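You operate a simulated robot arm through the tools that you are given. There is no shell and no other tool. Be economical: measure what you need, move in short steps, check, and stop when the job is done.

The job below is to be done with a simulated two-armed robot. You get a single attempt, and the scene is never put back.

## Task
Put the blue leg offcut on the top of the press bench away on the low board of the check rack. Put the roller block from the top of the assembly bench on the shelf under the assembly bench. Take the grey-handled pad and put it on the purple square board on the top of the assembly bench. Take the silver slat and leave it on the low board of the check rack. Fetch the yellow sanding block and set it on the top of the packing table. Hold the shallow tray on the top of the packing table steady with one hand and put the iron weight in it with the other. Any order will do. Set down upright: grey-handled pad, yellow sanding block.

Only the result counts: the job must be done as asked and must still hold three seconds after the hand-in. Knocking over, shifting, dropping, spilling or breaking anything else fails it.

## Robot
Two 7-joint arms with two-finger parallel grippers on one trunk, on a base that drives. Base frame: it is fixed to the floor where the robot stands at the start and does not move with it; the origin is under the middle of the robot, x ahead of it, y to its left, z up. Lengths are in mm, angles in degrees, forces in N, time in s.
The left shoulder is at the start at [50, 177, 1054], the right one opposite. Places, roughly: blue leg offcut (3x3x9 cm) [500, 200, 900]; grey-handled pad (9x6x9 cm) [400, 2300, 900]; iron weight (5x5x8 cm) [-900, 5200, 900]; low board of the check rack [-1300, 5800, 400]; roller block (19x3x5 cm) [-1300, -100, 800]; shallow tray (15x12x5 cm) [-1100, 7100, 800]; shelf under the assembly bench [-1200, 800, 400]; silver slat (6x20x2 cm) [-1100, 6000, 1300]; square board (15x16x2 cm) [-1300, 1800, 800]; top of the packing table [-1200, 6900, 800]; yellow sanding block (8x4x6 cm) [-1300, 6000, 500]. Payload 3.43 kg a hand.
Tool frame (each hand has its own): the origin (TCP) lies between the finger pads and is the grasp point; the fingertips stand 34 mm ahead of it; z points along the fingers, y is the line along which they close. Largest opening 128 mm; finger width 24, thickness 12; the body of the gripper, 48 by 130 mm, starts 96 mm behind the TCP.
Orientation is that of the tool frame in the base frame, as a unit quaternion [w, x, y, z]. With the fingers straight down and closing along the base's y, the tool's x points along the base's -x, its y along +y and its z along -z.

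## Interface
- The arms move only by the tool arm_command. It takes "left_motion", "right_motion" or both (then of equal length, played together; a hand with none holds still); each is a list of rows, each an object (a shift or turn left out is 0, a gripper value left out holds the last) with "rot": the turn, a rotation vector about the base's x, y, z in degrees, a list of three; "translation": the shift along the base's x, y, z in mm, a list of three; "fingers": the finger opening in mm, from 0 to 128. In form: [{"rot": [ax, ay, az], "translation": [x, y, z], "fingers": fingers}, ...]. A call has 1 to 12 rows; each row is the pose to reach, as a shift and turn from the pose commanded when the call began. Each row takes 0.2 s and may step no farther than 50 mm and 8.6 degrees from the row before; otherwise, or with a gripper value out of range, the whole call is refused. Where a pose cannot be reached the arm comes as near as it can. A force on the tool above 40 N (or 10 N above the force at the start of the call, whichever is more), or a blocked arm, ends the call early, and 0.2 s more pass. Each finger travels about 108 mm/s and halts on what it meets, pressing with about 40 N; the grip force reading is that of the motor and also rises with nothing between the fingers. The clock runs only during rows and for 0.2 s after the last one: add rows that repeat a pose to give the fingers time. It gives the time, the measured TCP pose, the force on the tool (base axes), the opening and the grip force at its end, in the units of the frame above (readings bear some noise), with the torque about the TCP (base axes, N m) and any sound that the robot's microphone picked up, and new pictures: "views" is both (left out), scene, wrist or none (wrist: the cameras of the hands that moved).
- Cameras (640 x 400 px; columns grow to the right, rows downward): "scene" is now at [166.1, 20.5, 1232.1]; the picture's right is [0.35, -0.94, 0.00], its down [-0.37, -0.14, -0.92] and it looks along [0.86, 0.32, -0.40] (base axes); focal length 284 px, centre (320, 200). "left" rides on the left gripper at [76, 11, -160] in its tool frame; the picture's right is [-0.15, 0.99, 0.00], its down [-0.88, -0.13, -0.46] and it looks along [-0.45, -0.07, 0.89] (tool axes); focal length 234 px, centre (320, 200). "right" rides on the right gripper at [76, -11, -160] in its tool frame; the picture's right is [0.15, 0.99, 0.00], its down [-0.88, 0.13, -0.46] and it looks along [-0.45, 0.07, 0.89] (tool axes); focal length 234 px, centre (320, 200). There is no depth. A picture from a camera that has moved, and an enlarged one, comes with that camera's place and axes in the base frame and with its lens. The place of the scene camera against the robot may be out by one fixed shift of up to 18 mm in any direction.
- move_column(by): slides the trunk up (or, below 0, down) by that many mm; the arms and the scene camera ride with it, the base frame stays. It gives what a move gives, with no picture.
- roll_base(legs): drives the robot by 1 to 6 legs, each [ahead, turn to the left] in mm and degrees, along the robot's own axes; the way and the turn of a leg run together, so that a leg with both is an arc; at most 1500 mm and 180 degrees a leg. The arms and the cameras ride along, it lands a little off, and it stops where it bumps. It gives what a move gives, and a new picture of the scene camera.
- turn_head(pan, tilt): turns the head with the scene camera to pan (to the left, within 80 degrees either way) and tilt (down, from -29 to 69), counted from straight ahead of the robot. It gives what a move gives, and a new picture of the scene camera.
- inspect(camera, box): a new picture of the part [left, top, right, bottom] of that camera's present view, enlarged. The clock stands still meanwhile.
- job_done(): hands the job in; it is judged then, once.

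Work in short steps. Places have to be worked out from the pictures, the camera data and where the tool is seen: move nearer, look again, correct. Check each grasp and each placing, and mend what went wrong. You have 186 turns and 260 pictures in all, those below and enlarged ones among them. Open the grippers and draw the arms clear of the work before you hand the job in, unless the task says otherwise; then end with one line.

The tools are called after "Emit:" by a JSON object that holds its "method" and its "body". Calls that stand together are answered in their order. arm_command: Moves the arms, as the interface text tells. Its arguments: {"type":"object","properties":{"left_motion":{"type":"array","items":{"type":"object","properties":{"rot":{"type":"array","items":{"type":"number"}},"translation":{"type":"array","items":{"type":"number"}},"fingers":{"type":"number"}}}},"right_motion":{"type":"array","items":{"type":"object","properties":{"rot":{"type":"array","items":{"type":"number"}},"translation":{"type":"array","items":{"type":"number"}},"fingers":{"type":"number"}}}},"views":{"type":"string","enum":["both","scene","wrist","none"]}},"required":[]} The other tools are called the same way: move_column (by) slides the trunk up or down; roll_base (legs) drives the base; turn_head (pan, tilt) turns the head that bears the scene camera; inspect (camera, box) takes an enlarged picture of a part of a camera's view; job_done () hands the job in.

At the start:

```text
t: 0.0
left_tcp_pos: [335.9, 361.2, 1099.8]
left_tcp_rot: [0.001, -0.003, 1.0, 0.0]
left_contact_force: [0.6, -0.5, -0.3]
left_wrist_torque: [-0.02, 0.01, 0.01]
left_finger_gap: 128.2
left_finger_force: 0.1
right_tcp_pos: [436.2, -54.4, 1110.9]
right_tcp_rot: [0.0, -0.002, 1.0, 0.0]
right_contact_force: [-0.4, 0.2, 0.9]
right_wrist_torque: [0.01, 0.01, 0.01]
right_finger_gap: 128.1
right_finger_force: 0.0
trunk travel left (down, up): [-225.0, 176.0]
robot x, y, heading: [0.9, -2.7, 0.0]
head pan, tilt: [20.4, 23.3]
```

scene: 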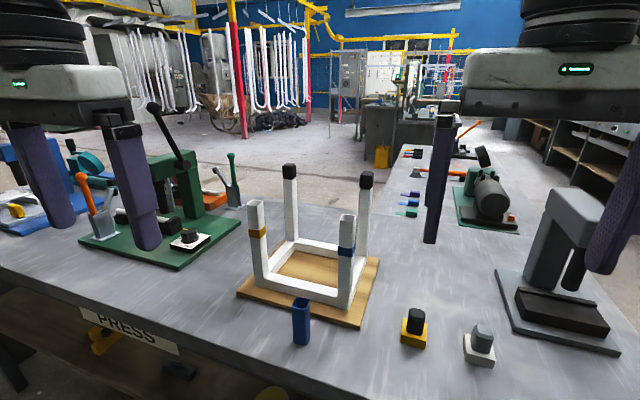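
right: 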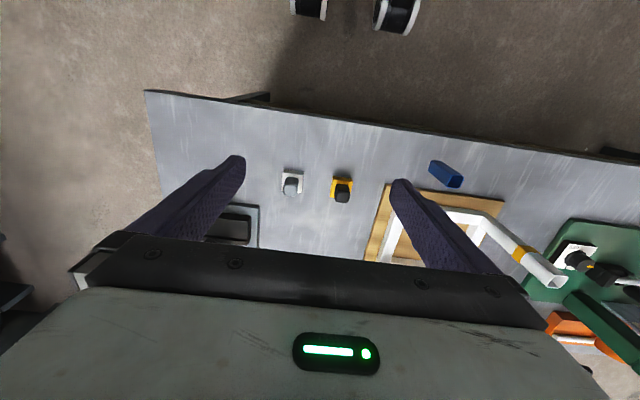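
left: 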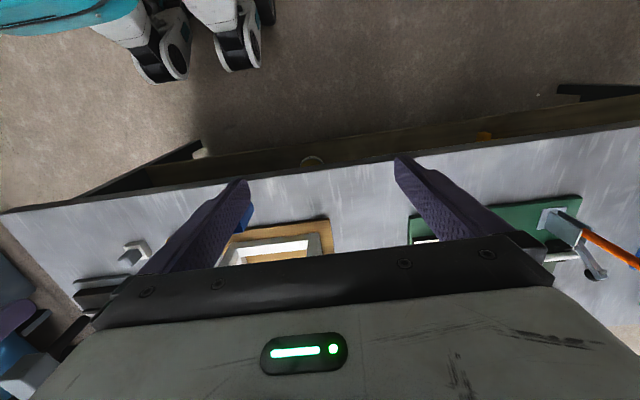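

I see the blue offcut at around [475,175]. I'll take enlarged looks to fix its position and height.

Emit:
{"method": "inspect", "body": {"camera": "right", "box": [380, 130, 540, 230]}}

Emit:
{"method": "inspect", "body": {"camera": "scene", "box": [220, 250, 380, 350]}}

```text
4.00 times, centred on (460, 180) of right
camera zoom: at [362.7, -66.7, 1270.3], right [-0.15, 0.99, 0.0], down [0.88, 0.13, 0.46], along [0.45, 0.07, -0.89], focal length 937 px, centre (-240, 280)
```

zoom: 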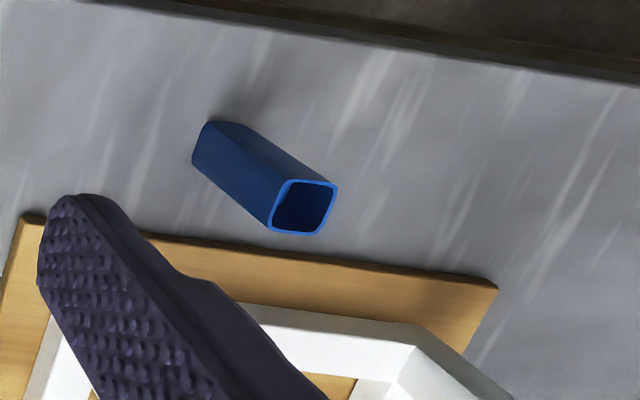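

```text
4.00 times, centred on (300, 300) of scene
camera zoom: at [166.1, 20.5, 1232.1], right [0.35, -0.94, 0.0], down [-0.37, -0.14, -0.92], along [0.86, 0.32, -0.4], focal length 1135 px, centre (400, -200)
```

zoom: 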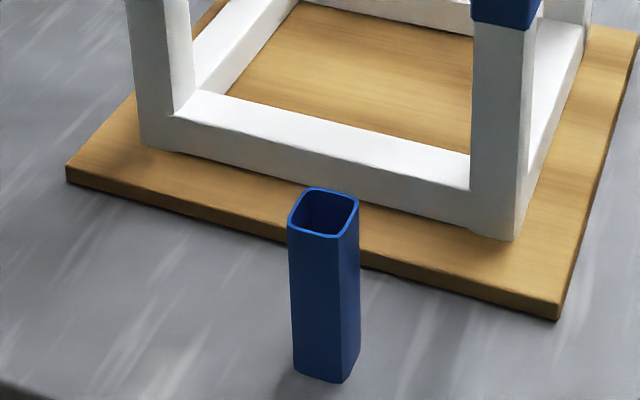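

Both views put the tube at about [478,178], with its top at z≈870–905. I'll move the left hand above it and look down.

Emit:
{"method": "arm_command", "body": {"left_motion": [{"translation": [25, -30, 0]}, {"translation": [50, -60, 0]}, {"translation": [75, -95, 0]}, {"translation": [100, -130, -20]}, {"translation": [122, -160, -50]}, {"translation": [137, -183, -80]}, {"translation": [137, -183, -80]}], "views": "both"}}

```text
t: 1.6
left_tcp_pos: [473.4, 178.7, 1020.2]
left_tcp_rot: [0.002, -0.003, 1.0, 0.0]
left_contact_force: [-0.4, 0.8, -0.6]
left_wrist_torque: [0.0, 0.01, 0.02]
left_finger_gap: 128.0
left_finger_force: 0.0
right_tcp_pos: [436.7, -54.8, 1110.9]
right_tcp_rot: [0.0, -0.002, 1.0, 0.0]
right_contact_force: [0.3, -0.1, -0.8]
right_wrist_torque: [-0.01, -0.01, 0.0]
right_finger_gap: 128.0
right_finger_force: 0.1
trunk travel left (down, up): [-225.0, 176.0]
robot x, y, heading: [-1.6, 3.7, -0.0]
head pan, tilt: [20.4, 23.3]
camera scene: at [165.8, 20.5, 1232.2], right [0.35, -0.94, 0.0], down [-0.37, -0.14, -0.92], along [0.86, 0.32, -0.4], focal length 284 px, centre (320, 200)
camera left: at [397.1, 188.5, 1180.0], right [0.14, 0.99, 0.0], down [0.88, -0.12, 0.46], along [0.45, -0.06, -0.89], focal length 234 px, centre (320, 200)
```

scene: 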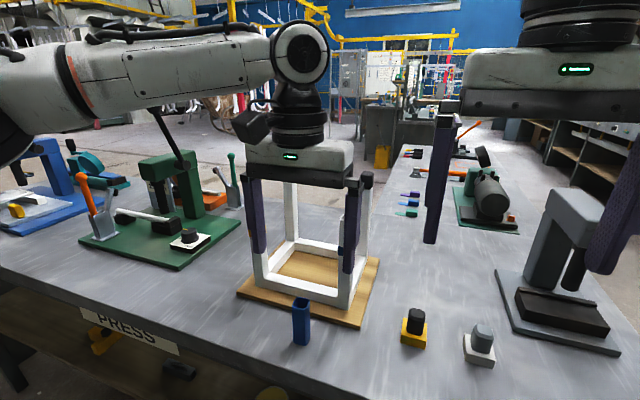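
left: 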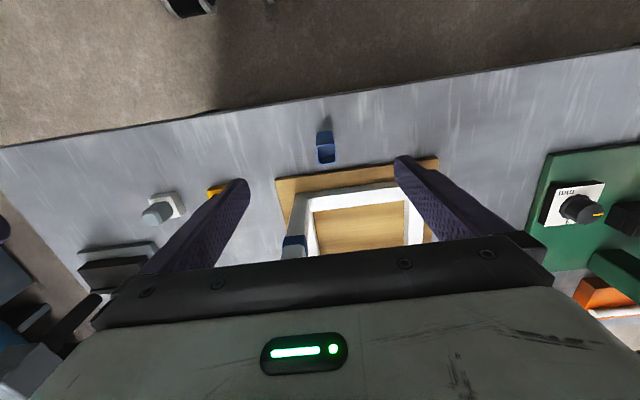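

The tube's top is about [478,185,900], so I'll descend with the fingers open around it, stopping partway to check.

Emit:
{"method": "arm_command", "body": {"left_motion": [{"translation": [4, 6, -40], "fingers": 100}, {"translation": [4, 6, -80], "fingers": 90}, {"translation": [4, 6, -100]}, {"translation": [4, 6, -100]}], "views": "both"}}

```text
t: 2.6
left_tcp_pos: [477.2, 184.5, 918.8]
left_tcp_rot: [0.001, -0.002, 1.0, 0.0]
left_contact_force: [-0.3, 0.2, -0.3]
left_wrist_torque: [-0.02, 0.02, 0.01]
left_finger_gap: 90.1
left_finger_force: 0.0
right_tcp_pos: [437.3, -54.8, 1110.7]
right_tcp_rot: [0.0, -0.002, 1.0, 0.0]
right_contact_force: [0.3, -0.1, 0.1]
right_wrist_torque: [0.02, -0.03, 0.01]
right_finger_gap: 128.4
right_finger_force: 0.1
trunk travel left (down, up): [-225.0, 176.0]
robot x, y, heading: [-0.6, 0.1, -0.2]
head pan, tilt: [20.4, 23.3]
camera scene: at [166.0, 20.5, 1232.1], right [0.35, -0.94, 0.0], down [-0.37, -0.14, -0.92], along [0.86, 0.32, -0.4], focal length 284 px, centre (320, 200)
camera left: at [400.9, 195.2, 1079.0], right [0.14, 0.99, 0.0], down [0.88, -0.12, 0.46], along [0.45, -0.06, -0.89], focal length 234 px, centre (320, 200)
```

scene: 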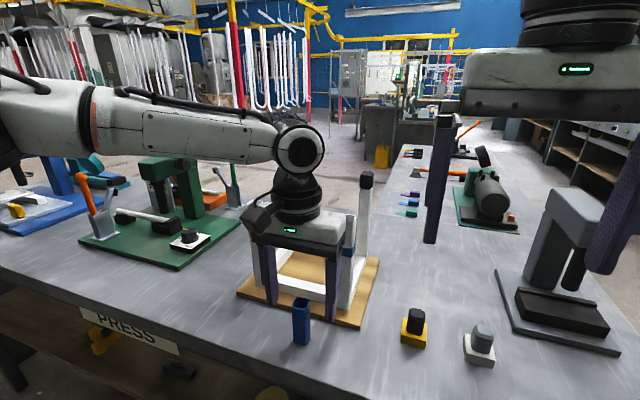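
left: 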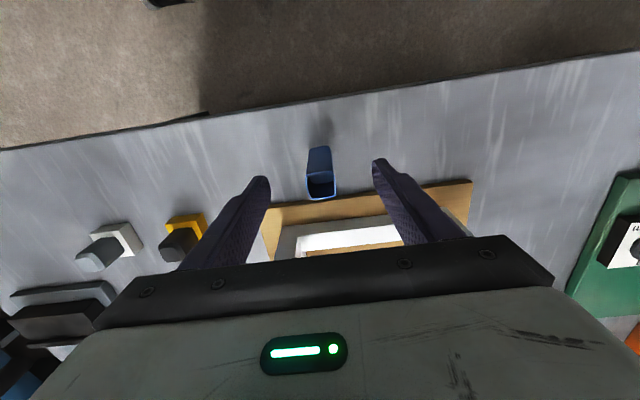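

The top of the tube is centred between the fingers. I'll go down 45 mm and close.

Emit:
{"method": "arm_command", "body": {"left_motion": [{"translation": [0, 0, -30]}, {"translation": [0, 0, -45]}, {"translation": [0, 0, -45], "fingers": 50}, {"translation": [0, 0, -45], "fingers": 10}, {"translation": [0, 0, -45], "fingers": 10}, {"translation": [0, 0, -45], "fingers": 10}], "views": "wrist"}}

```text
t: 4.0
left_tcp_pos: [476.8, 184.8, 874.3]
left_tcp_rot: [0.0, -0.003, 1.0, 0.001]
left_contact_force: [-0.9, -0.6, 0.2]
left_wrist_torque: [0.01, -0.01, -0.02]
left_finger_gap: 25.6
left_finger_force: 40.0
right_tcp_pos: [437.4, -55.4, 1111.1]
right_tcp_rot: [-0.001, -0.002, 1.0, 0.0]
right_contact_force: [-0.2, -0.1, -0.7]
right_wrist_torque: [0.01, -0.03, -0.04]
right_finger_gap: 127.9
right_finger_force: 0.0
trunk travel left (down, up): [-225.0, 176.0]
robot x, y, heading: [-0.3, -0.1, 0.0]
head pan, tilt: [20.4, 23.3]
camera left: at [401.0, 195.6, 1034.6], right [0.14, 0.99, 0.0], down [0.88, -0.12, 0.46], along [0.45, -0.06, -0.89], focal length 234 px, centre (320, 200)
```

left: 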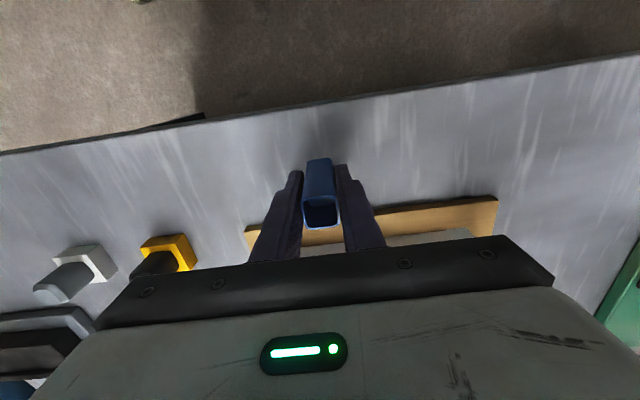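

Gripped at 25.6 mm. I'll lift it straight up, then draw both hands in toward the robot for driving.

Emit:
{"method": "arm_command", "body": {"left_motion": [{"translation": [0, 0, 45]}, {"translation": [0, 0, 95]}, {"translation": [0, 0, 145]}, {"translation": [0, 0, 195]}, {"translation": [-30, 30, 225]}, {"translation": [-65, 60, 235]}, {"translation": [-105, 85, 245]}, {"translation": [-145, 110, 250]}, {"translation": [-180, 130, 250]}, {"translation": [-180, 130, 250]}], "right_motion": [{"translation": [0, 0, 0]}, {"translation": [-20, -20, 0]}, {"translation": [-40, -45, 0]}, {"translation": [-65, -70, 0]}, {"translation": [-100, -100, 0]}, {"translation": [-130, -130, 0]}, {"translation": [-150, -160, 0]}, {"translation": [-150, -190, 0]}, {"translation": [-150, -200, 0]}, {"translation": [-150, -200, 0]}], "views": "scene"}}

```text
refused: row 5 steps farther than a row can; nothing moved
```

Row 5 stepped too far, so I'm resending with smaller steps.

Emit:
{"method": "arm_command", "body": {"left_motion": [{"translation": [0, 0, 45]}, {"translation": [0, 0, 92]}, {"translation": [0, 0, 140]}, {"translation": [0, 0, 188]}, {"translation": [-25, 25, 215]}, {"translation": [-60, 50, 235]}, {"translation": [-95, 75, 245]}, {"translation": [-130, 100, 250]}, {"translation": [-165, 120, 250]}, {"translation": [-180, 130, 250]}], "right_motion": [{"translation": [0, 0, 0]}, {"translation": [-20, -20, 0]}, {"translation": [-40, -45, 0]}, {"translation": [-65, -70, 0]}, {"translation": [-95, -100, 0]}, {"translation": [-120, -130, 0]}, {"translation": [-145, -160, 0]}, {"translation": [-150, -190, 0]}, {"translation": [-150, -200, 0]}, {"translation": [-150, -200, 0]}], "views": "scene"}}

```text
t: 6.2
left_tcp_pos: [297.3, 315.0, 1125.2]
left_tcp_rot: [0.001, -0.003, 1.0, 0.0]
left_contact_force: [-1.1, -0.8, -0.7]
left_wrist_torque: [-0.02, 0.04, -0.02]
left_finger_gap: 25.5
left_finger_force: 39.9
left hand out of reach, approached as far as the arm can: row 4
right_tcp_pos: [287.7, -255.1, 1110.0]
right_tcp_rot: [0.0, -0.003, 1.0, 0.0]
right_contact_force: [0.1, 0.7, 0.5]
right_wrist_torque: [-0.04, 0.03, -0.01]
right_finger_gap: 128.0
right_finger_force: 0.0
trunk travel left (down, up): [-225.0, 176.0]
robot x, y, heading: [2.8, 0.8, 0.1]
head pan, tilt: [20.4, 23.3]
camera scene: at [166.0, 20.6, 1232.1], right [0.35, -0.94, 0.0], down [-0.37, -0.14, -0.92], along [0.86, 0.32, -0.4], focal length 284 px, centre (320, 200)
```

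scene: 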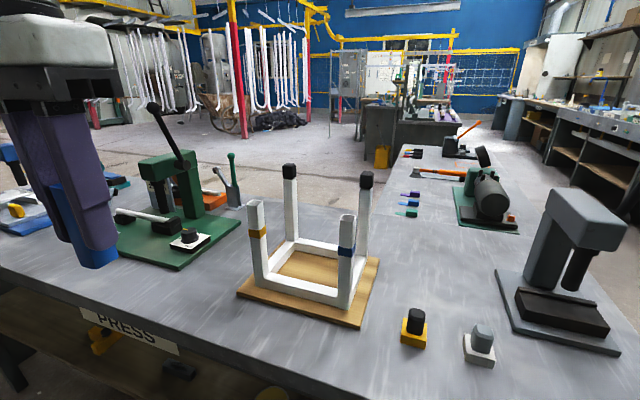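

The tube is held well clear. I'll back off 300 mm and turn left 90° to face along the aisle.

Emit:
{"method": "roll_base", "body": {"legs": [[-300, 0], [0, 90]]}}

Emit:
{"method": "turn_head", "body": {"pan": 0, "tilt": 15}}

Emit:
{"method": "turn_head", "body": {"pan": 65, "tilt": 25}}

```text
t: 12.1
left_tcp_pos: [-612.4, 299.9, 1124.6]
left_tcp_rot: [0.001, -0.707, 0.708, 0.001]
left_contact_force: [0.4, 0.6, -0.5]
left_wrist_torque: [0.01, 0.04, 0.0]
left_finger_gap: 25.9
left_finger_force: 40.2
right_tcp_pos: [-43.0, 285.6, 1110.1]
right_tcp_rot: [-0.001, -0.706, 0.708, 0.0]
right_contact_force: [0.0, -0.4, -0.2]
right_wrist_torque: [0.01, -0.01, -0.01]
right_finger_gap: 128.2
right_finger_force: 0.1
trunk travel left (down, up): [-225.0, 176.0]
robot x, y, heading: [-298.2, 4.2, 90.1]
head pan, tilt: [20.4, 23.3]
camera scene: at [-321.7, 145.7, 1232.1], right [0.94, 0.34, 0.0], down [0.14, -0.37, -0.92], along [-0.31, 0.86, -0.4], focal length 284 px, centre (320, 200)
```

scene: 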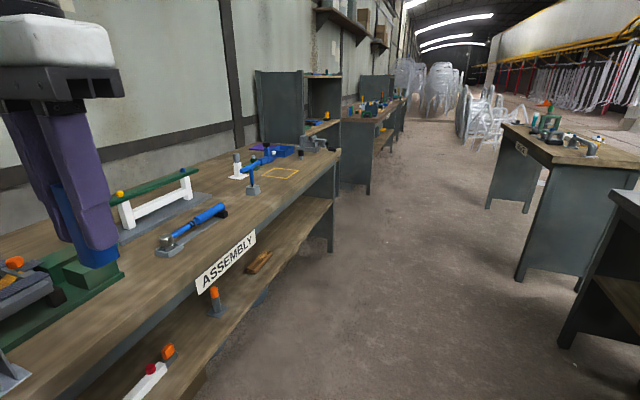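

```text
t: 12.9
left_tcp_pos: [-612.8, 299.5, 1125.0]
left_tcp_rot: [-0.001, 0.707, -0.707, -0.001]
left_contact_force: [-0.7, -1.0, -1.3]
left_wrist_torque: [-0.01, -0.04, 0.03]
left_finger_gap: 25.5
left_finger_force: 39.8
right_tcp_pos: [-42.9, 285.9, 1109.9]
right_tcp_rot: [0.0, -0.707, 0.707, 0.0]
right_contact_force: [0.7, 0.1, 0.2]
right_wrist_torque: [-0.03, -0.02, 0.03]
right_finger_gap: 128.1
right_finger_force: 0.1
trunk travel left (down, up): [-225.0, 176.0]
robot x, y, heading: [-302.2, -1.2, 89.6]
head pan, tilt: [0.0, 15.0]
camera scene: at [-289.4, 152.2, 1245.7], right [1.0, -0.01, 0.0], down [0.0, -0.26, -0.97], along [0.0, 0.97, -0.26], focal length 284 px, centre (320, 200)
```

scene: 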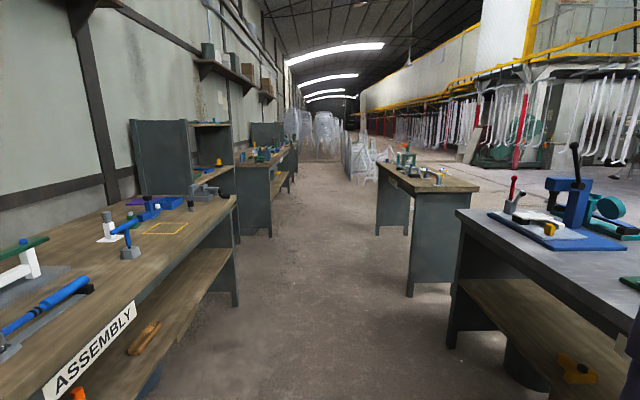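

```text
t: 14.3
left_tcp_pos: [-613.3, 300.5, 1124.3]
left_tcp_rot: [0.001, -0.707, 0.707, 0.001]
left_contact_force: [-0.7, 0.1, 0.0]
left_wrist_torque: [-0.01, 0.01, 0.03]
left_finger_gap: 25.7
left_finger_force: 40.0
right_tcp_pos: [-43.2, 286.0, 1109.7]
right_tcp_rot: [0.0, -0.706, 0.708, -0.001]
right_contact_force: [-0.4, 0.1, -0.3]
right_wrist_torque: [0.02, 0.0, 0.01]
right_finger_gap: 128.0
right_finger_force: 0.1
trunk travel left (down, up): [-225.0, 176.0]
robot x, y, heading: [-298.9, 0.9, 89.7]
head pan, tilt: [65.0, 25.0]
camera scene: at [-373.2, 98.3, 1229.5], right [0.43, 0.9, 0.0], down [0.38, -0.18, -0.91], along [-0.82, 0.39, -0.42], focal length 284 px, centre (320, 200)
```

scene: 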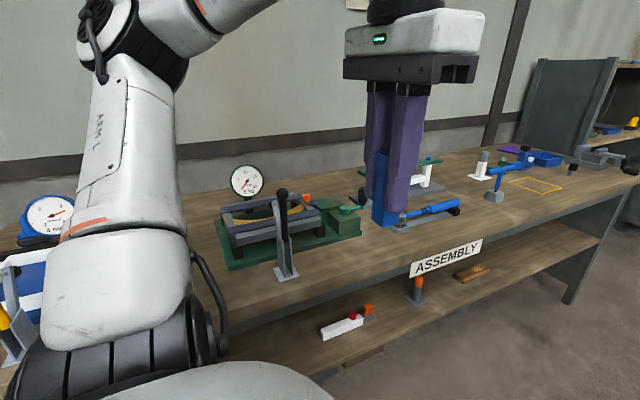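

The aisle is clear and the assembly bench's front edge is at about x≈-810. I'll turn to face that bench and look for the roller block.

Emit:
{"method": "roll_base", "body": {"legs": [[0, 90]]}}

Emit:
{"method": "turn_head", "body": {"pan": 0, "tilt": 25}}

```text
t: 18.5
left_tcp_pos: [-594.4, -316.9, 1124.3]
left_tcp_rot: [0.0, 1.0, 0.006, 0.0]
left_contact_force: [0.2, -0.5, -0.8]
left_wrist_torque: [0.02, 0.01, 0.0]
left_finger_gap: 25.7
left_finger_force: 40.5
right_tcp_pos: [-588.8, 254.2, 1109.8]
right_tcp_rot: [0.0, 1.0, 0.005, -0.001]
right_contact_force: [-0.9, 0.8, -0.1]
right_wrist_torque: [-0.01, 0.03, 0.01]
right_finger_gap: 128.0
right_finger_force: 0.1
trunk travel left (down, up): [-225.0, 176.0]
robot x, y, heading: [-300.0, -0.3, -179.8]
head pan, tilt: [65.0, 25.0]
camera scene: at [-398.7, -95.6, 1229.5], right [-0.91, 0.42, 0.0], down [0.18, 0.38, -0.91], along [-0.38, -0.82, -0.42], focal length 284 px, centre (320, 200)
```

scene: 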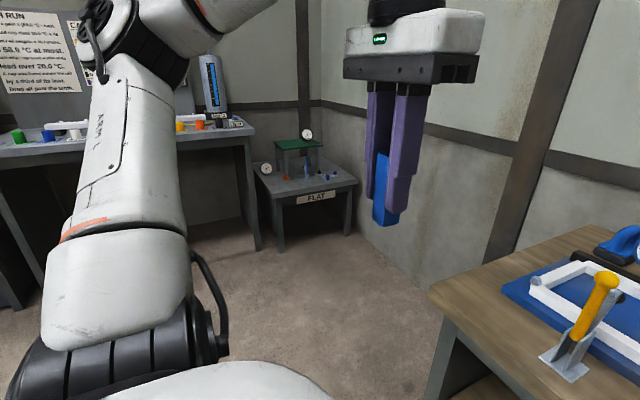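

```text
t: 19.9
left_tcp_pos: [-595.2, -315.6, 1125.1]
left_tcp_rot: [0.0, 1.0, 0.006, 0.0]
left_contact_force: [-1.0, -0.4, -0.6]
left_wrist_torque: [-0.04, 0.02, 0.0]
left_finger_gap: 25.5
left_finger_force: 40.2
right_tcp_pos: [-589.4, 254.7, 1109.6]
right_tcp_rot: [0.0, 1.0, 0.005, -0.001]
right_contact_force: [-0.3, 0.1, -1.0]
right_wrist_torque: [-0.02, 0.02, 0.0]
right_finger_gap: 128.0
right_finger_force: 0.1
trunk travel left (down, up): [-225.0, 176.0]
robot x, y, heading: [-297.2, 1.2, -179.7]
head pan, tilt: [0.0, 25.0]
camera scene: at [-452.4, -12.5, 1229.5], right [-0.01, 1.0, 0.0], down [0.42, 0.0, -0.91], along [-0.91, -0.01, -0.42], focal length 284 px, centre (320, 200)
```

scene: 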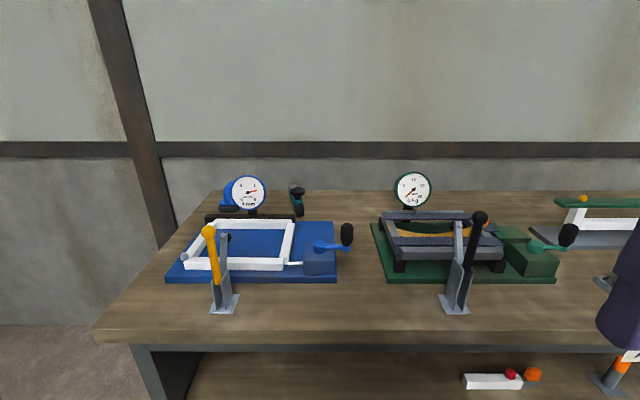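

The expected place projects near (296,205), so I'll zoom in there.

Emit:
{"method": "inspect", "body": {"camera": "scene", "box": [160, 160, 400, 310]}}

Emit:
{"method": "inspect", "body": {"camera": "scene", "box": [360, 160, 600, 310]}}

```text
2.67 times, centred on (280, 235) of scene
camera zoom: at [-452.4, -12.5, 1229.5], right [-0.01, 1.0, 0.0], down [0.42, 0.0, -0.91], along [-0.91, -0.01, -0.42], focal length 757 px, centre (427, 107)
```

zoom: 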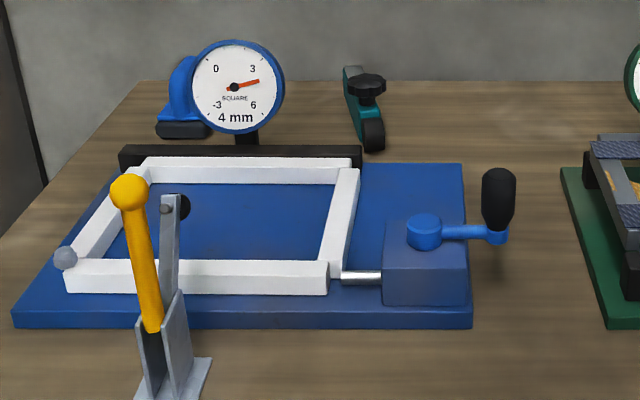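

```text
2.67 times, centred on (480, 235) of scene
camera zoom: at [-452.4, -12.5, 1229.5], right [-0.01, 1.0, 0.0], down [0.42, 0.0, -0.91], along [-0.91, -0.01, -0.42], focal length 757 px, centre (-107, 107)
```

zoom: 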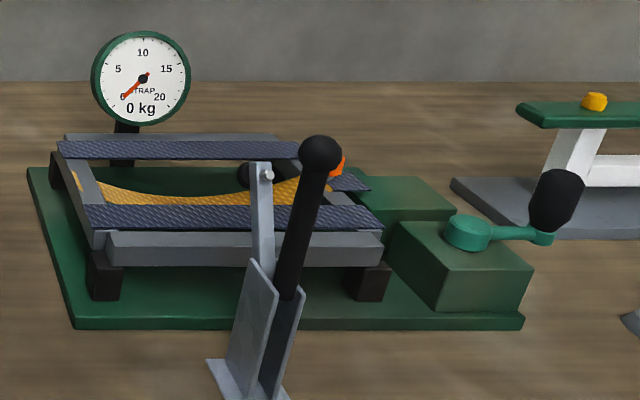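

The roller block is the teal bar with the black roller and knob, at about [-1375,-110] and far back on the bench. I'll look down to see how close my base can get to it.

Emit:
{"method": "turn_head", "body": {"pan": 0, "tilt": 69}}

```text
t: 21.0
left_tcp_pos: [-595.0, -316.0, 1124.5]
left_tcp_rot: [-0.001, 1.0, 0.006, 0.0]
left_contact_force: [0.3, 0.5, -1.0]
left_wrist_torque: [0.02, -0.05, 0.01]
left_finger_gap: 25.5
left_finger_force: 40.1
right_tcp_pos: [-589.9, 253.8, 1110.8]
right_tcp_rot: [0.0, 1.0, 0.005, 0.0]
right_contact_force: [-0.3, 0.7, 0.0]
right_wrist_torque: [0.0, 0.03, -0.01]
right_finger_gap: 127.8
right_finger_force: 0.1
trunk travel left (down, up): [-225.0, 176.0]
robot x, y, heading: [-296.7, -0.4, -179.6]
head pan, tilt: [0.0, 68.8]
camera scene: at [-416.3, -12.1, 1170.1], right [-0.01, 1.0, 0.0], down [0.93, 0.01, -0.36], along [-0.36, 0.0, -0.93], focal length 284 px, centre (320, 200)
```

scene: 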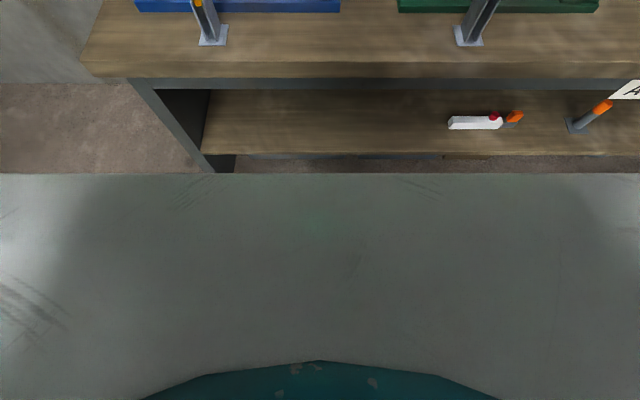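

I can't judge the base's footprint from here. I'll check the right wrist camera, which sees the floor near the base.

Emit:
{"method": "inspect", "body": {"camera": "right", "box": [0, 0, 640, 400]}}

```text
1.00 times, centred on (320, 200) of right
camera zoom: at [-511.4, 266.7, 1270.2], right [0.16, -0.99, 0.0], down [-0.88, -0.14, 0.46], along [-0.45, -0.07, -0.89], focal length 234 px, centre (320, 200)
```

zoom: 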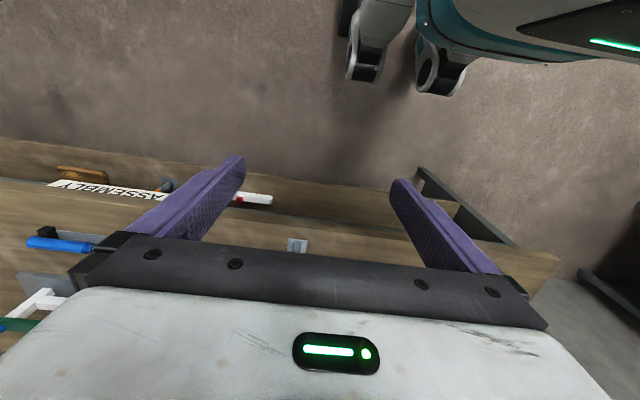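

The base reaches only about 150–200 mm ahead of the axis, so I can stand closer. I'll shift to y≈-290, so the right shoulder lines up with the block, then go forward.

Emit:
{"method": "roll_base", "body": {"legs": [[0, 90], [290, 0], [0, -90], [240, 0]]}}

Emit:
{"method": "turn_head", "body": {"pan": -12, "tilt": 28}}

```text
t: 32.1
left_tcp_pos: [-830.4, -599.4, 1124.4]
left_tcp_rot: [0.0, 1.0, 0.002, 0.0]
left_contact_force: [-0.3, -0.2, -0.4]
left_wrist_torque: [-0.02, 0.0, 0.01]
left_finger_gap: 25.7
left_finger_force: 40.1
right_tcp_pos: [-819.7, -30.1, 1110.4]
right_tcp_rot: [0.0, 1.0, 0.001, 0.0]
right_contact_force: [-0.9, -1.2, -0.2]
right_wrist_torque: [-0.01, -0.04, -0.01]
right_finger_gap: 127.8
right_finger_force: 0.0
trunk travel left (down, up): [-225.0, 176.0]
robot x, y, heading: [-529.9, -288.5, 179.9]
head pan, tilt: [0.0, 68.8]
camera scene: at [-649.4, -297.9, 1169.9], right [0.0, 1.0, 0.0], down [0.93, 0.0, -0.36], along [-0.36, 0.0, -0.93], focal length 284 px, centre (320, 200)
```

scene: 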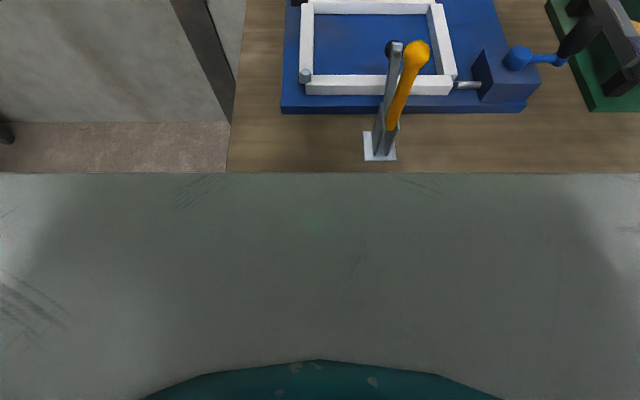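

```text
t: 33.1
left_tcp_pos: [-830.1, -599.6, 1124.3]
left_tcp_rot: [0.0, 1.0, 0.002, -0.002]
left_contact_force: [-0.1, 0.5, -0.1]
left_wrist_torque: [-0.01, 0.0, 0.0]
left_finger_gap: 25.6
left_finger_force: 39.8
right_tcp_pos: [-818.8, -29.2, 1110.9]
right_tcp_rot: [0.0, 1.0, 0.0, 0.0]
right_contact_force: [-0.1, -0.5, -0.4]
right_wrist_torque: [0.01, 0.01, 0.04]
right_finger_gap: 128.2
right_finger_force: 0.1
trunk travel left (down, up): [-225.0, 176.0]
robot x, y, heading: [-531.5, -285.6, 179.9]
head pan, tilt: [-12.0, 28.0]
camera scene: at [-682.2, -278.8, 1224.6], right [0.21, 0.98, 0.0], down [0.46, -0.1, -0.88], along [-0.86, 0.19, -0.47], focal length 284 px, centre (320, 200)
```

scene: 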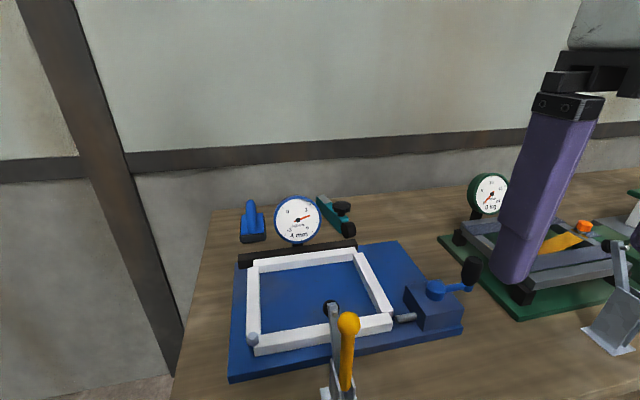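

Emit:
{"method": "inspect", "body": {"camera": "scene", "box": [260, 170, 420, 270]}}

```text
4.00 times, centred on (340, 220) of scene
camera zoom: at [-682.2, -278.8, 1224.6], right [0.21, 0.98, 0.0], down [0.46, -0.1, -0.88], along [-0.86, 0.19, -0.47], focal length 1135 px, centre (240, 120)
```

zoom: 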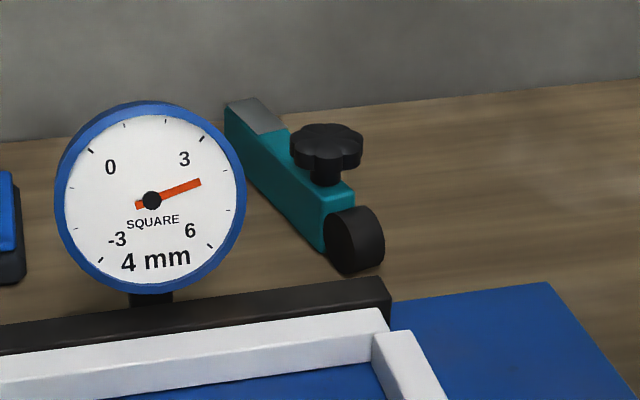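

I judge the block to run from about [-1240,-85] to [-1395,-118], 12° off the x axis, on a bench at z≈810. The knob is just behind the front end. I'll bring the right hand forward pitched 30° below horizontal, yawed 12° and 70 mm open, to look before grasping the front of the body below the knob.

Emit:
{"method": "arm_command", "body": {"right_motion": [{"translation": [-25, -3, 0], "rot": [-0.79, 7.47, 1.36], "fingers": 70}, {"translation": [-60, -6, -5], "rot": [-1.58, 14.94, 2.72]}, {"translation": [-95, -9, -15], "rot": [-2.37, 22.41, 4.08]}, {"translation": [-130, -12, -35], "rot": [-3.16, 29.88, 5.44]}, {"translation": [-165, -15, -60], "rot": [-3.95, 37.35, 6.8]}, {"translation": [-200, -18, -85], "rot": [-4.74, 44.82, 8.16]}, {"translation": [-235, -22, -115], "rot": [-5.53, 52.29, 9.52]}, {"translation": [-270, -26, -145], "rot": [-6.3, 59.8, 10.9]}, {"translation": [-305, -30, -175], "rot": [-6.3, 59.8, 10.9]}, {"translation": [-305, -30, -175], "rot": [-6.3, 59.8, 10.9]}], "views": "both"}}

```text
t: 35.3
left_tcp_pos: [-830.9, -600.6, 1124.8]
left_tcp_rot: [0.001, 1.0, 0.002, 0.0]
left_contact_force: [0.0, -0.5, -1.1]
left_wrist_torque: [-0.01, 0.0, 0.01]
left_finger_gap: 25.8
left_finger_force: 40.4
right_tcp_pos: [-1124.7, -60.1, 935.7]
right_tcp_rot: [0.052, 0.861, 0.092, -0.498]
right_contact_force: [0.2, 0.5, -1.3]
right_wrist_torque: [0.02, -0.03, -0.03]
right_finger_gap: 70.1
right_finger_force: 0.1
trunk travel left (down, up): [-225.0, 176.0]
robot x, y, heading: [-532.5, -289.3, 180.0]
head pan, tilt: [-12.0, 28.0]
camera scene: at [-682.1, -278.8, 1224.7], right [0.21, 0.98, 0.0], down [0.46, -0.1, -0.88], along [-0.86, 0.19, -0.47], focal length 284 px, centre (320, 200)
camera right: at [-953.1, -10.8, 949.2], right [0.28, -0.95, -0.13], down [-0.01, -0.14, 0.99], along [-0.96, -0.27, -0.05], focal length 234 px, centre (320, 200)
```

scene: 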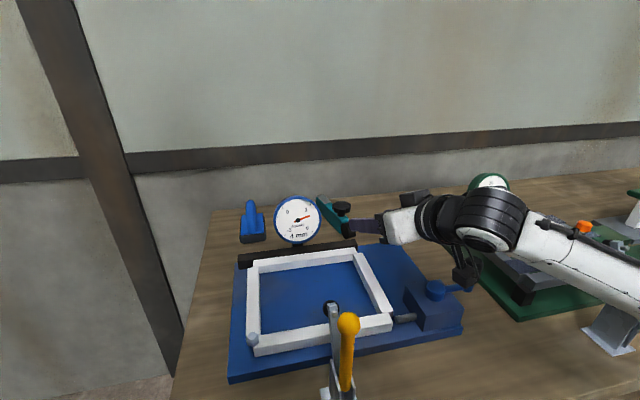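
right: 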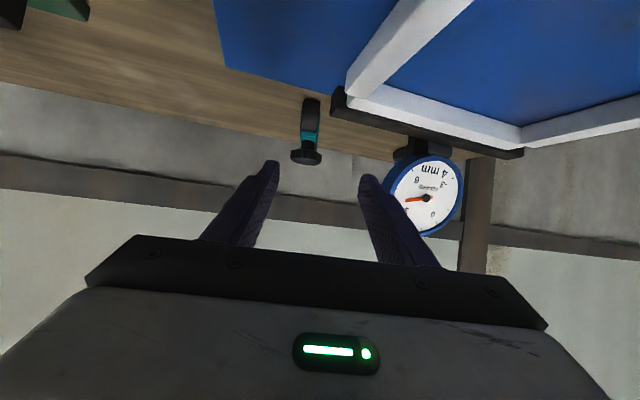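

The wrist camera sees the block end-on, with its image upside down. I'll zoom in to measure the knob and body heights.

Emit:
{"method": "inspect", "body": {"camera": "right", "box": [260, 80, 388, 180]}}

```text
4.00 times, centred on (324, 130) of right
camera zoom: at [-953.1, -10.8, 949.2], right [0.28, -0.95, -0.13], down [-0.01, -0.14, 0.99], along [-0.96, -0.27, -0.05], focal length 937 px, centre (304, 480)
```

zoom: 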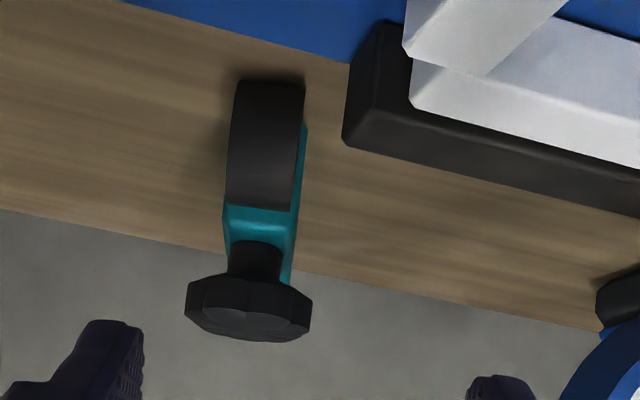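

From the wrist camera, the roller is at x≈-1250, y≈-64 and the knob at x≈-1288, with its underside at z≈861. I'll re-pitch to 40° with 15° yaw and move to 90 mm short of the grasp point for a check.

Emit:
{"method": "arm_command", "body": {"right_motion": [{"translation": [-20, 6, -8], "rot": [1.15, -4.85, 1.5]}, {"translation": [-45, 12, -20], "rot": [2.3, -9.7, 3]}, {"translation": [-66, 12, -35], "rot": [2.3, -9.7, 3]}, {"translation": [-66, 12, -35], "rot": [2.3, -9.7, 3]}], "views": "both"}}

```text
t: 36.3
left_tcp_pos: [-830.8, -599.7, 1125.4]
left_tcp_rot: [0.0, 1.0, 0.002, -0.001]
left_contact_force: [-0.9, -0.8, -1.0]
left_wrist_torque: [0.0, -0.03, 0.01]
left_finger_gap: 25.6
left_finger_force: 39.8
right_tcp_pos: [-1191.8, -48.7, 900.6]
right_tcp_rot: [0.056, 0.898, 0.12, -0.42]
right_contact_force: [-0.8, 0.0, -0.2]
right_wrist_torque: [0.0, -0.03, 0.0]
right_finger_gap: 69.7
right_finger_force: 0.0
trunk travel left (down, up): [-225.0, 176.0]
robot x, y, heading: [-532.4, -284.9, 180.0]
head pan, tilt: [-12.0, 28.0]
camera scene: at [-682.2, -278.8, 1224.7], right [0.21, 0.98, 0.0], down [0.46, -0.1, -0.88], along [-0.86, 0.19, -0.47], focal length 284 px, centre (320, 200)
camera right: at [-1027.2, 7.7, 945.2], right [0.35, -0.93, -0.11], down [-0.17, -0.18, 0.97], along [-0.92, -0.32, -0.22], focal length 234 px, centre (320, 200)
```

scene: 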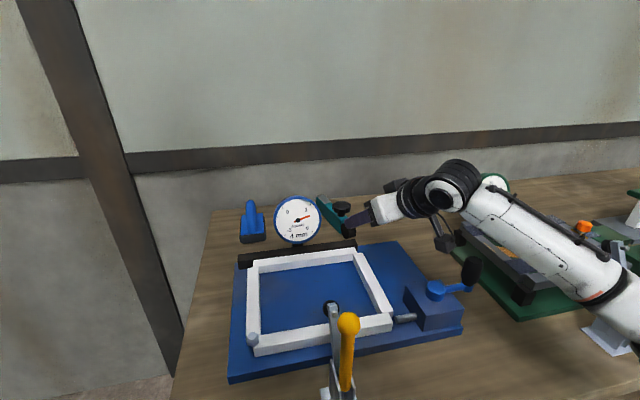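
right: 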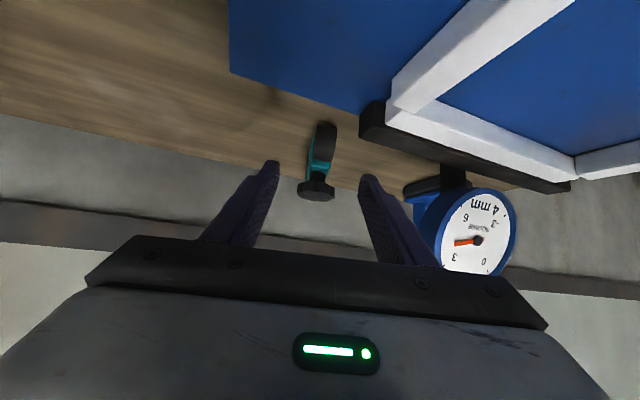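

The second sighting agrees: roller [-1247,-65], knob [-1288,-79], bench z≈808. I'll advance along the approach to the grasp pose and close.

Emit:
{"method": "arm_command", "body": {"right_motion": [{"translation": [-33, -9, -28]}, {"translation": [-55, -16, -47]}, {"translation": [-66, -19, -57]}, {"translation": [-66, -19, -57], "fingers": 30}, {"translation": [-66, -19, -57], "fingers": 10}, {"translation": [-66, -19, -57], "fingers": 10}], "views": "both"}}

```text
t: 37.7
left_tcp_pos: [-829.6, -601.1, 1124.8]
left_tcp_rot: [0.0, 1.0, 0.002, -0.002]
left_contact_force: [1.1, 0.9, -0.8]
left_wrist_torque: [-0.01, -0.01, 0.0]
left_finger_gap: 25.5
left_finger_force: 39.8
right_tcp_pos: [-1256.8, -68.5, 846.2]
right_tcp_rot: [0.056, 0.896, 0.12, -0.423]
right_contact_force: [-4.5, 3.1, 8.7]
right_wrist_torque: [0.05, -0.16, 0.01]
right_finger_gap: 26.7
right_finger_force: 39.9
trunk travel left (down, up): [-225.0, 176.0]
robot x, y, heading: [-533.9, -285.9, 179.7]
head pan, tilt: [-12.0, 28.0]
camera scene: at [-680.6, -279.6, 1225.1], right [0.21, 0.98, 0.0], down [0.46, -0.1, -0.88], along [-0.86, 0.19, -0.47], focal length 284 px, centre (320, 200)
camera right: at [-1092.3, -12.3, 891.2], right [0.35, -0.93, -0.12], down [-0.17, -0.18, 0.97], along [-0.92, -0.32, -0.22], focal length 234 px, centre (320, 200)
```

scene: 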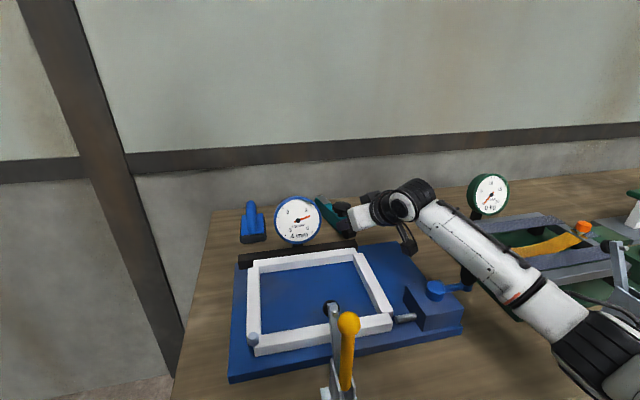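
right: 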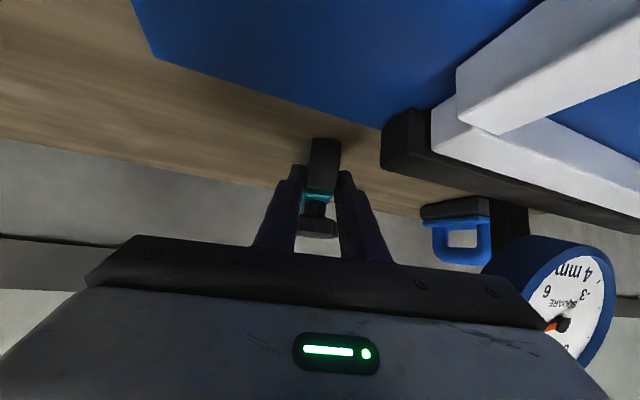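

Gripped at 26.7 mm. I'll lift 80 mm and look.

Emit:
{"method": "arm_command", "body": {"right_motion": [{"translation": [0, 0, 20]}, {"translation": [0, 0, 50]}, {"translation": [0, 0, 80]}, {"translation": [0, 0, 80]}], "views": "both"}}

```text
t: 38.7
left_tcp_pos: [-830.4, -599.8, 1125.1]
left_tcp_rot: [0.0, 1.0, 0.002, 0.0]
left_contact_force: [0.6, -0.6, -1.4]
left_wrist_torque: [0.03, -0.03, 0.01]
left_finger_gap: 25.7
left_finger_force: 39.9
right_tcp_pos: [-1256.1, -66.8, 923.2]
right_tcp_rot: [0.056, 0.898, 0.12, -0.419]
right_contact_force: [-0.6, -1.1, -2.5]
right_wrist_torque: [0.07, -0.16, 0.05]
right_finger_gap: 26.8
right_finger_force: 39.5
trunk travel left (down, up): [-225.0, 176.0]
robot x, y, heading: [-528.0, -287.8, 180.0]
head pan, tilt: [-12.0, 28.0]
camera scene: at [-682.5, -278.7, 1224.6], right [0.21, 0.98, 0.0], down [0.46, -0.1, -0.88], along [-0.86, 0.19, -0.47], focal length 284 px, centre (320, 200)
camera right: at [-1092.5, -11.0, 967.9], right [0.35, -0.93, -0.11], down [-0.18, -0.18, 0.97], along [-0.92, -0.32, -0.23], focal length 234 px, centre (320, 200)
```

scene: 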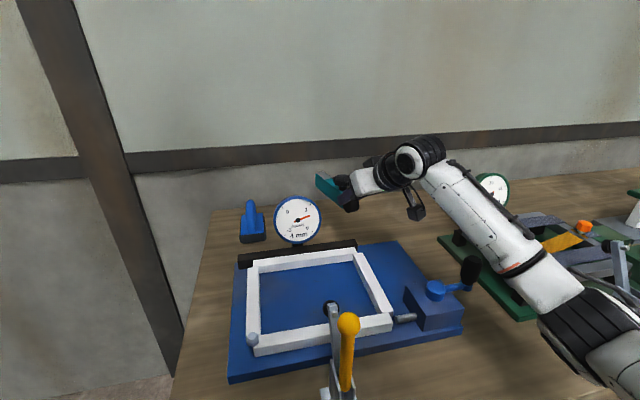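
right: 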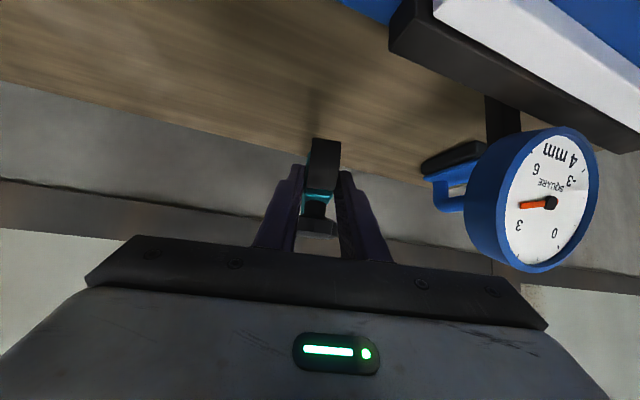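

The block is held level at about 2.5 N. I'll raise it further and draw it back over the bench, clear of the gauge and clamps.

Emit:
{"method": "arm_command", "body": {"right_motion": [{"translation": [0, 0, 45]}, {"translation": [0, 0, 90]}, {"translation": [10, 0, 130]}, {"translation": [50, 0, 145]}, {"translation": [95, 5, 150]}, {"translation": [140, 5, 150]}, {"translation": [185, 5, 150]}, {"translation": [230, 5, 150]}, {"translation": [275, 5, 150]}, {"translation": [320, 5, 150]}, {"translation": [320, 5, 150]}], "views": "scene"}}

Emit:
{"method": "roll_base", "body": {"legs": [[-330, 0]]}}

Emit:
{"method": "move_column", "body": {"by": -200}}

```text
t: 41.1
left_tcp_pos: [-830.9, -600.5, 1125.6]
left_tcp_rot: [-0.001, 1.0, 0.001, -0.001]
left_contact_force: [0.2, 0.6, -0.3]
left_wrist_torque: [-0.05, 0.01, -0.01]
left_finger_gap: 25.6
left_finger_force: 40.1
right_tcp_pos: [-935.1, -59.9, 1072.0]
right_tcp_rot: [0.057, 0.898, 0.12, -0.419]
right_contact_force: [1.0, 0.8, -1.1]
right_wrist_torque: [0.05, -0.12, 0.04]
right_finger_gap: 26.7
right_finger_force: 40.0
trunk travel left (down, up): [-225.0, 176.0]
robot x, y, heading: [-532.7, -289.3, 179.6]
head pan, tilt: [-12.0, 28.0]
camera scene: at [-682.4, -278.8, 1224.6], right [0.21, 0.98, 0.0], down [0.46, -0.1, -0.88], along [-0.86, 0.19, -0.47], focal length 284 px, centre (320, 200)
```

scene: 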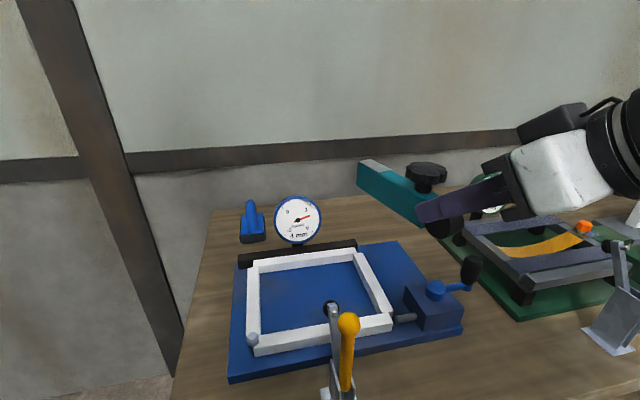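

```text
t: 43.3
left_tcp_pos: [-502.5, -600.9, 1124.2]
left_tcp_rot: [0.0, 1.0, 0.001, 0.0]
left_contact_force: [-0.3, 0.6, -0.2]
left_wrist_torque: [-0.02, 0.04, 0.03]
left_finger_gap: 25.6
left_finger_force: 40.0
right_tcp_pos: [-608.1, -62.0, 1073.0]
right_tcp_rot: [0.056, 0.898, 0.119, -0.42]
right_contact_force: [0.0, 0.7, -2.5]
right_wrist_torque: [0.04, -0.12, 0.02]
right_finger_gap: 26.8
right_finger_force: 39.6
trunk travel left (down, up): [-225.0, 176.0]
robot x, y, heading: [-204.3, -284.5, 179.8]
head pan, tilt: [-12.0, 28.0]
camera scene: at [-353.9, -279.6, 1224.7], right [0.21, 0.98, 0.0], down [0.46, -0.1, -0.88], along [-0.86, 0.19, -0.47], focal length 284 px, centre (320, 200)
```

scene: 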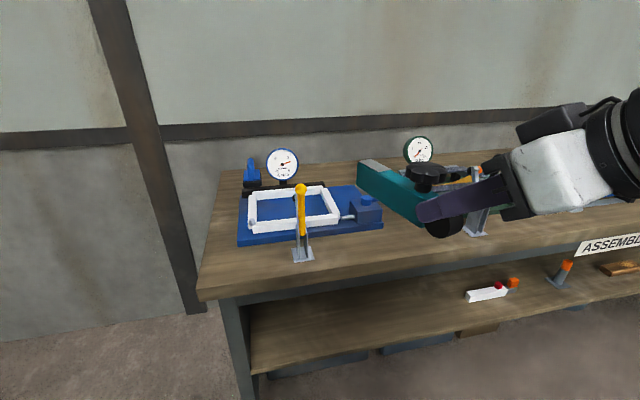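

```text
t: 45.5
left_tcp_pos: [-503.0, -600.6, 925.0]
left_tcp_rot: [0.001, 1.0, 0.001, -0.001]
left_contact_force: [-0.3, -0.3, -1.0]
left_wrist_torque: [0.03, 0.01, 0.01]
left_finger_gap: 25.6
left_finger_force: 40.1
right_tcp_pos: [-608.1, -62.6, 871.0]
right_tcp_rot: [0.055, 0.898, 0.118, -0.421]
right_contact_force: [0.7, -1.1, -1.9]
right_wrist_torque: [0.03, -0.14, 0.03]
right_finger_gap: 26.7
right_finger_force: 39.7
trunk travel left (down, up): [-25.0, 376.0]
robot x, y, heading: [-202.2, -290.7, 179.8]
head pan, tilt: [-12.0, 28.0]
```

The trunk is lowered and the hand is clear of the bench. I'll lower the block in front of the shelf opening and look with both cameras.

Emit:
{"method": "arm_command", "body": {"right_motion": [{"translation": [0, 0, -45]}, {"translation": [0, 0, -90]}, {"translation": [0, 0, -135]}, {"translation": [0, 0, -180]}, {"translation": [0, 0, -225]}, {"translation": [0, 0, -270]}, {"translation": [0, 0, -300]}, {"translation": [0, 0, -300]}], "views": "wrist"}}

Emit:
{"method": "turn_head", "body": {"pan": -15, "tilt": 38}}

```text
t: 47.3
left_tcp_pos: [-502.8, -601.1, 924.4]
left_tcp_rot: [0.0, 1.0, 0.001, 0.0]
left_contact_force: [0.5, 0.2, -1.8]
left_wrist_torque: [0.02, 0.0, -0.01]
left_finger_gap: 25.8
left_finger_force: 39.5
right_tcp_pos: [-611.7, -60.0, 569.9]
right_tcp_rot: [0.055, 0.898, 0.119, -0.419]
right_contact_force: [0.3, 0.6, -2.7]
right_wrist_torque: [0.04, -0.18, 0.03]
right_finger_gap: 26.6
right_finger_force: 40.3
right hand out of reach, approached as far as the arm can: row 1, 2, 3, 4, 5, 6
trunk travel left (down, up): [-25.0, 376.0]
robot x, y, heading: [-203.0, -284.5, 179.9]
head pan, tilt: [-12.0, 28.0]
camera right: at [-446.7, -5.3, 614.3], right [0.35, -0.93, -0.11], down [-0.17, -0.18, 0.97], along [-0.92, -0.32, -0.23], focal length 234 px, centre (320, 200)
```

right: 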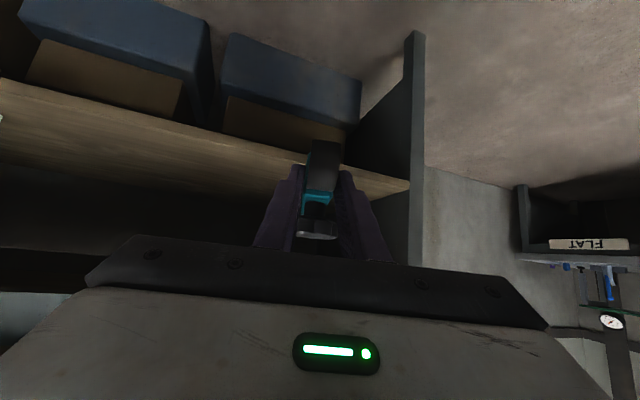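

```text
t: 48.0
left_tcp_pos: [-503.3, -601.0, 925.0]
left_tcp_rot: [0.0, 1.0, 0.001, 0.0]
left_contact_force: [0.1, 0.6, -0.1]
left_wrist_torque: [0.0, 0.03, -0.02]
left_finger_gap: 25.7
left_finger_force: 39.5
right_tcp_pos: [-609.8, -62.2, 570.5]
right_tcp_rot: [0.055, 0.898, 0.119, -0.42]
right_contact_force: [-0.3, 0.2, -2.0]
right_wrist_torque: [0.05, -0.13, 0.04]
right_finger_gap: 26.9
right_finger_force: 40.0
trunk travel left (down, up): [-25.0, 376.0]
robot x, y, heading: [-205.2, -290.4, 179.6]
head pan, tilt: [-15.0, 38.0]
camera scene: at [-348.4, -276.3, 1009.1], right [0.26, 0.96, 0.0], down [0.59, -0.16, -0.79], along [-0.76, 0.21, -0.62], focal length 284 px, centre (320, 200)
```

scene: 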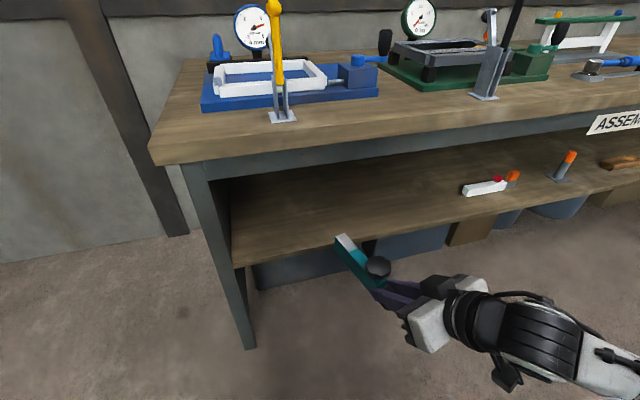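

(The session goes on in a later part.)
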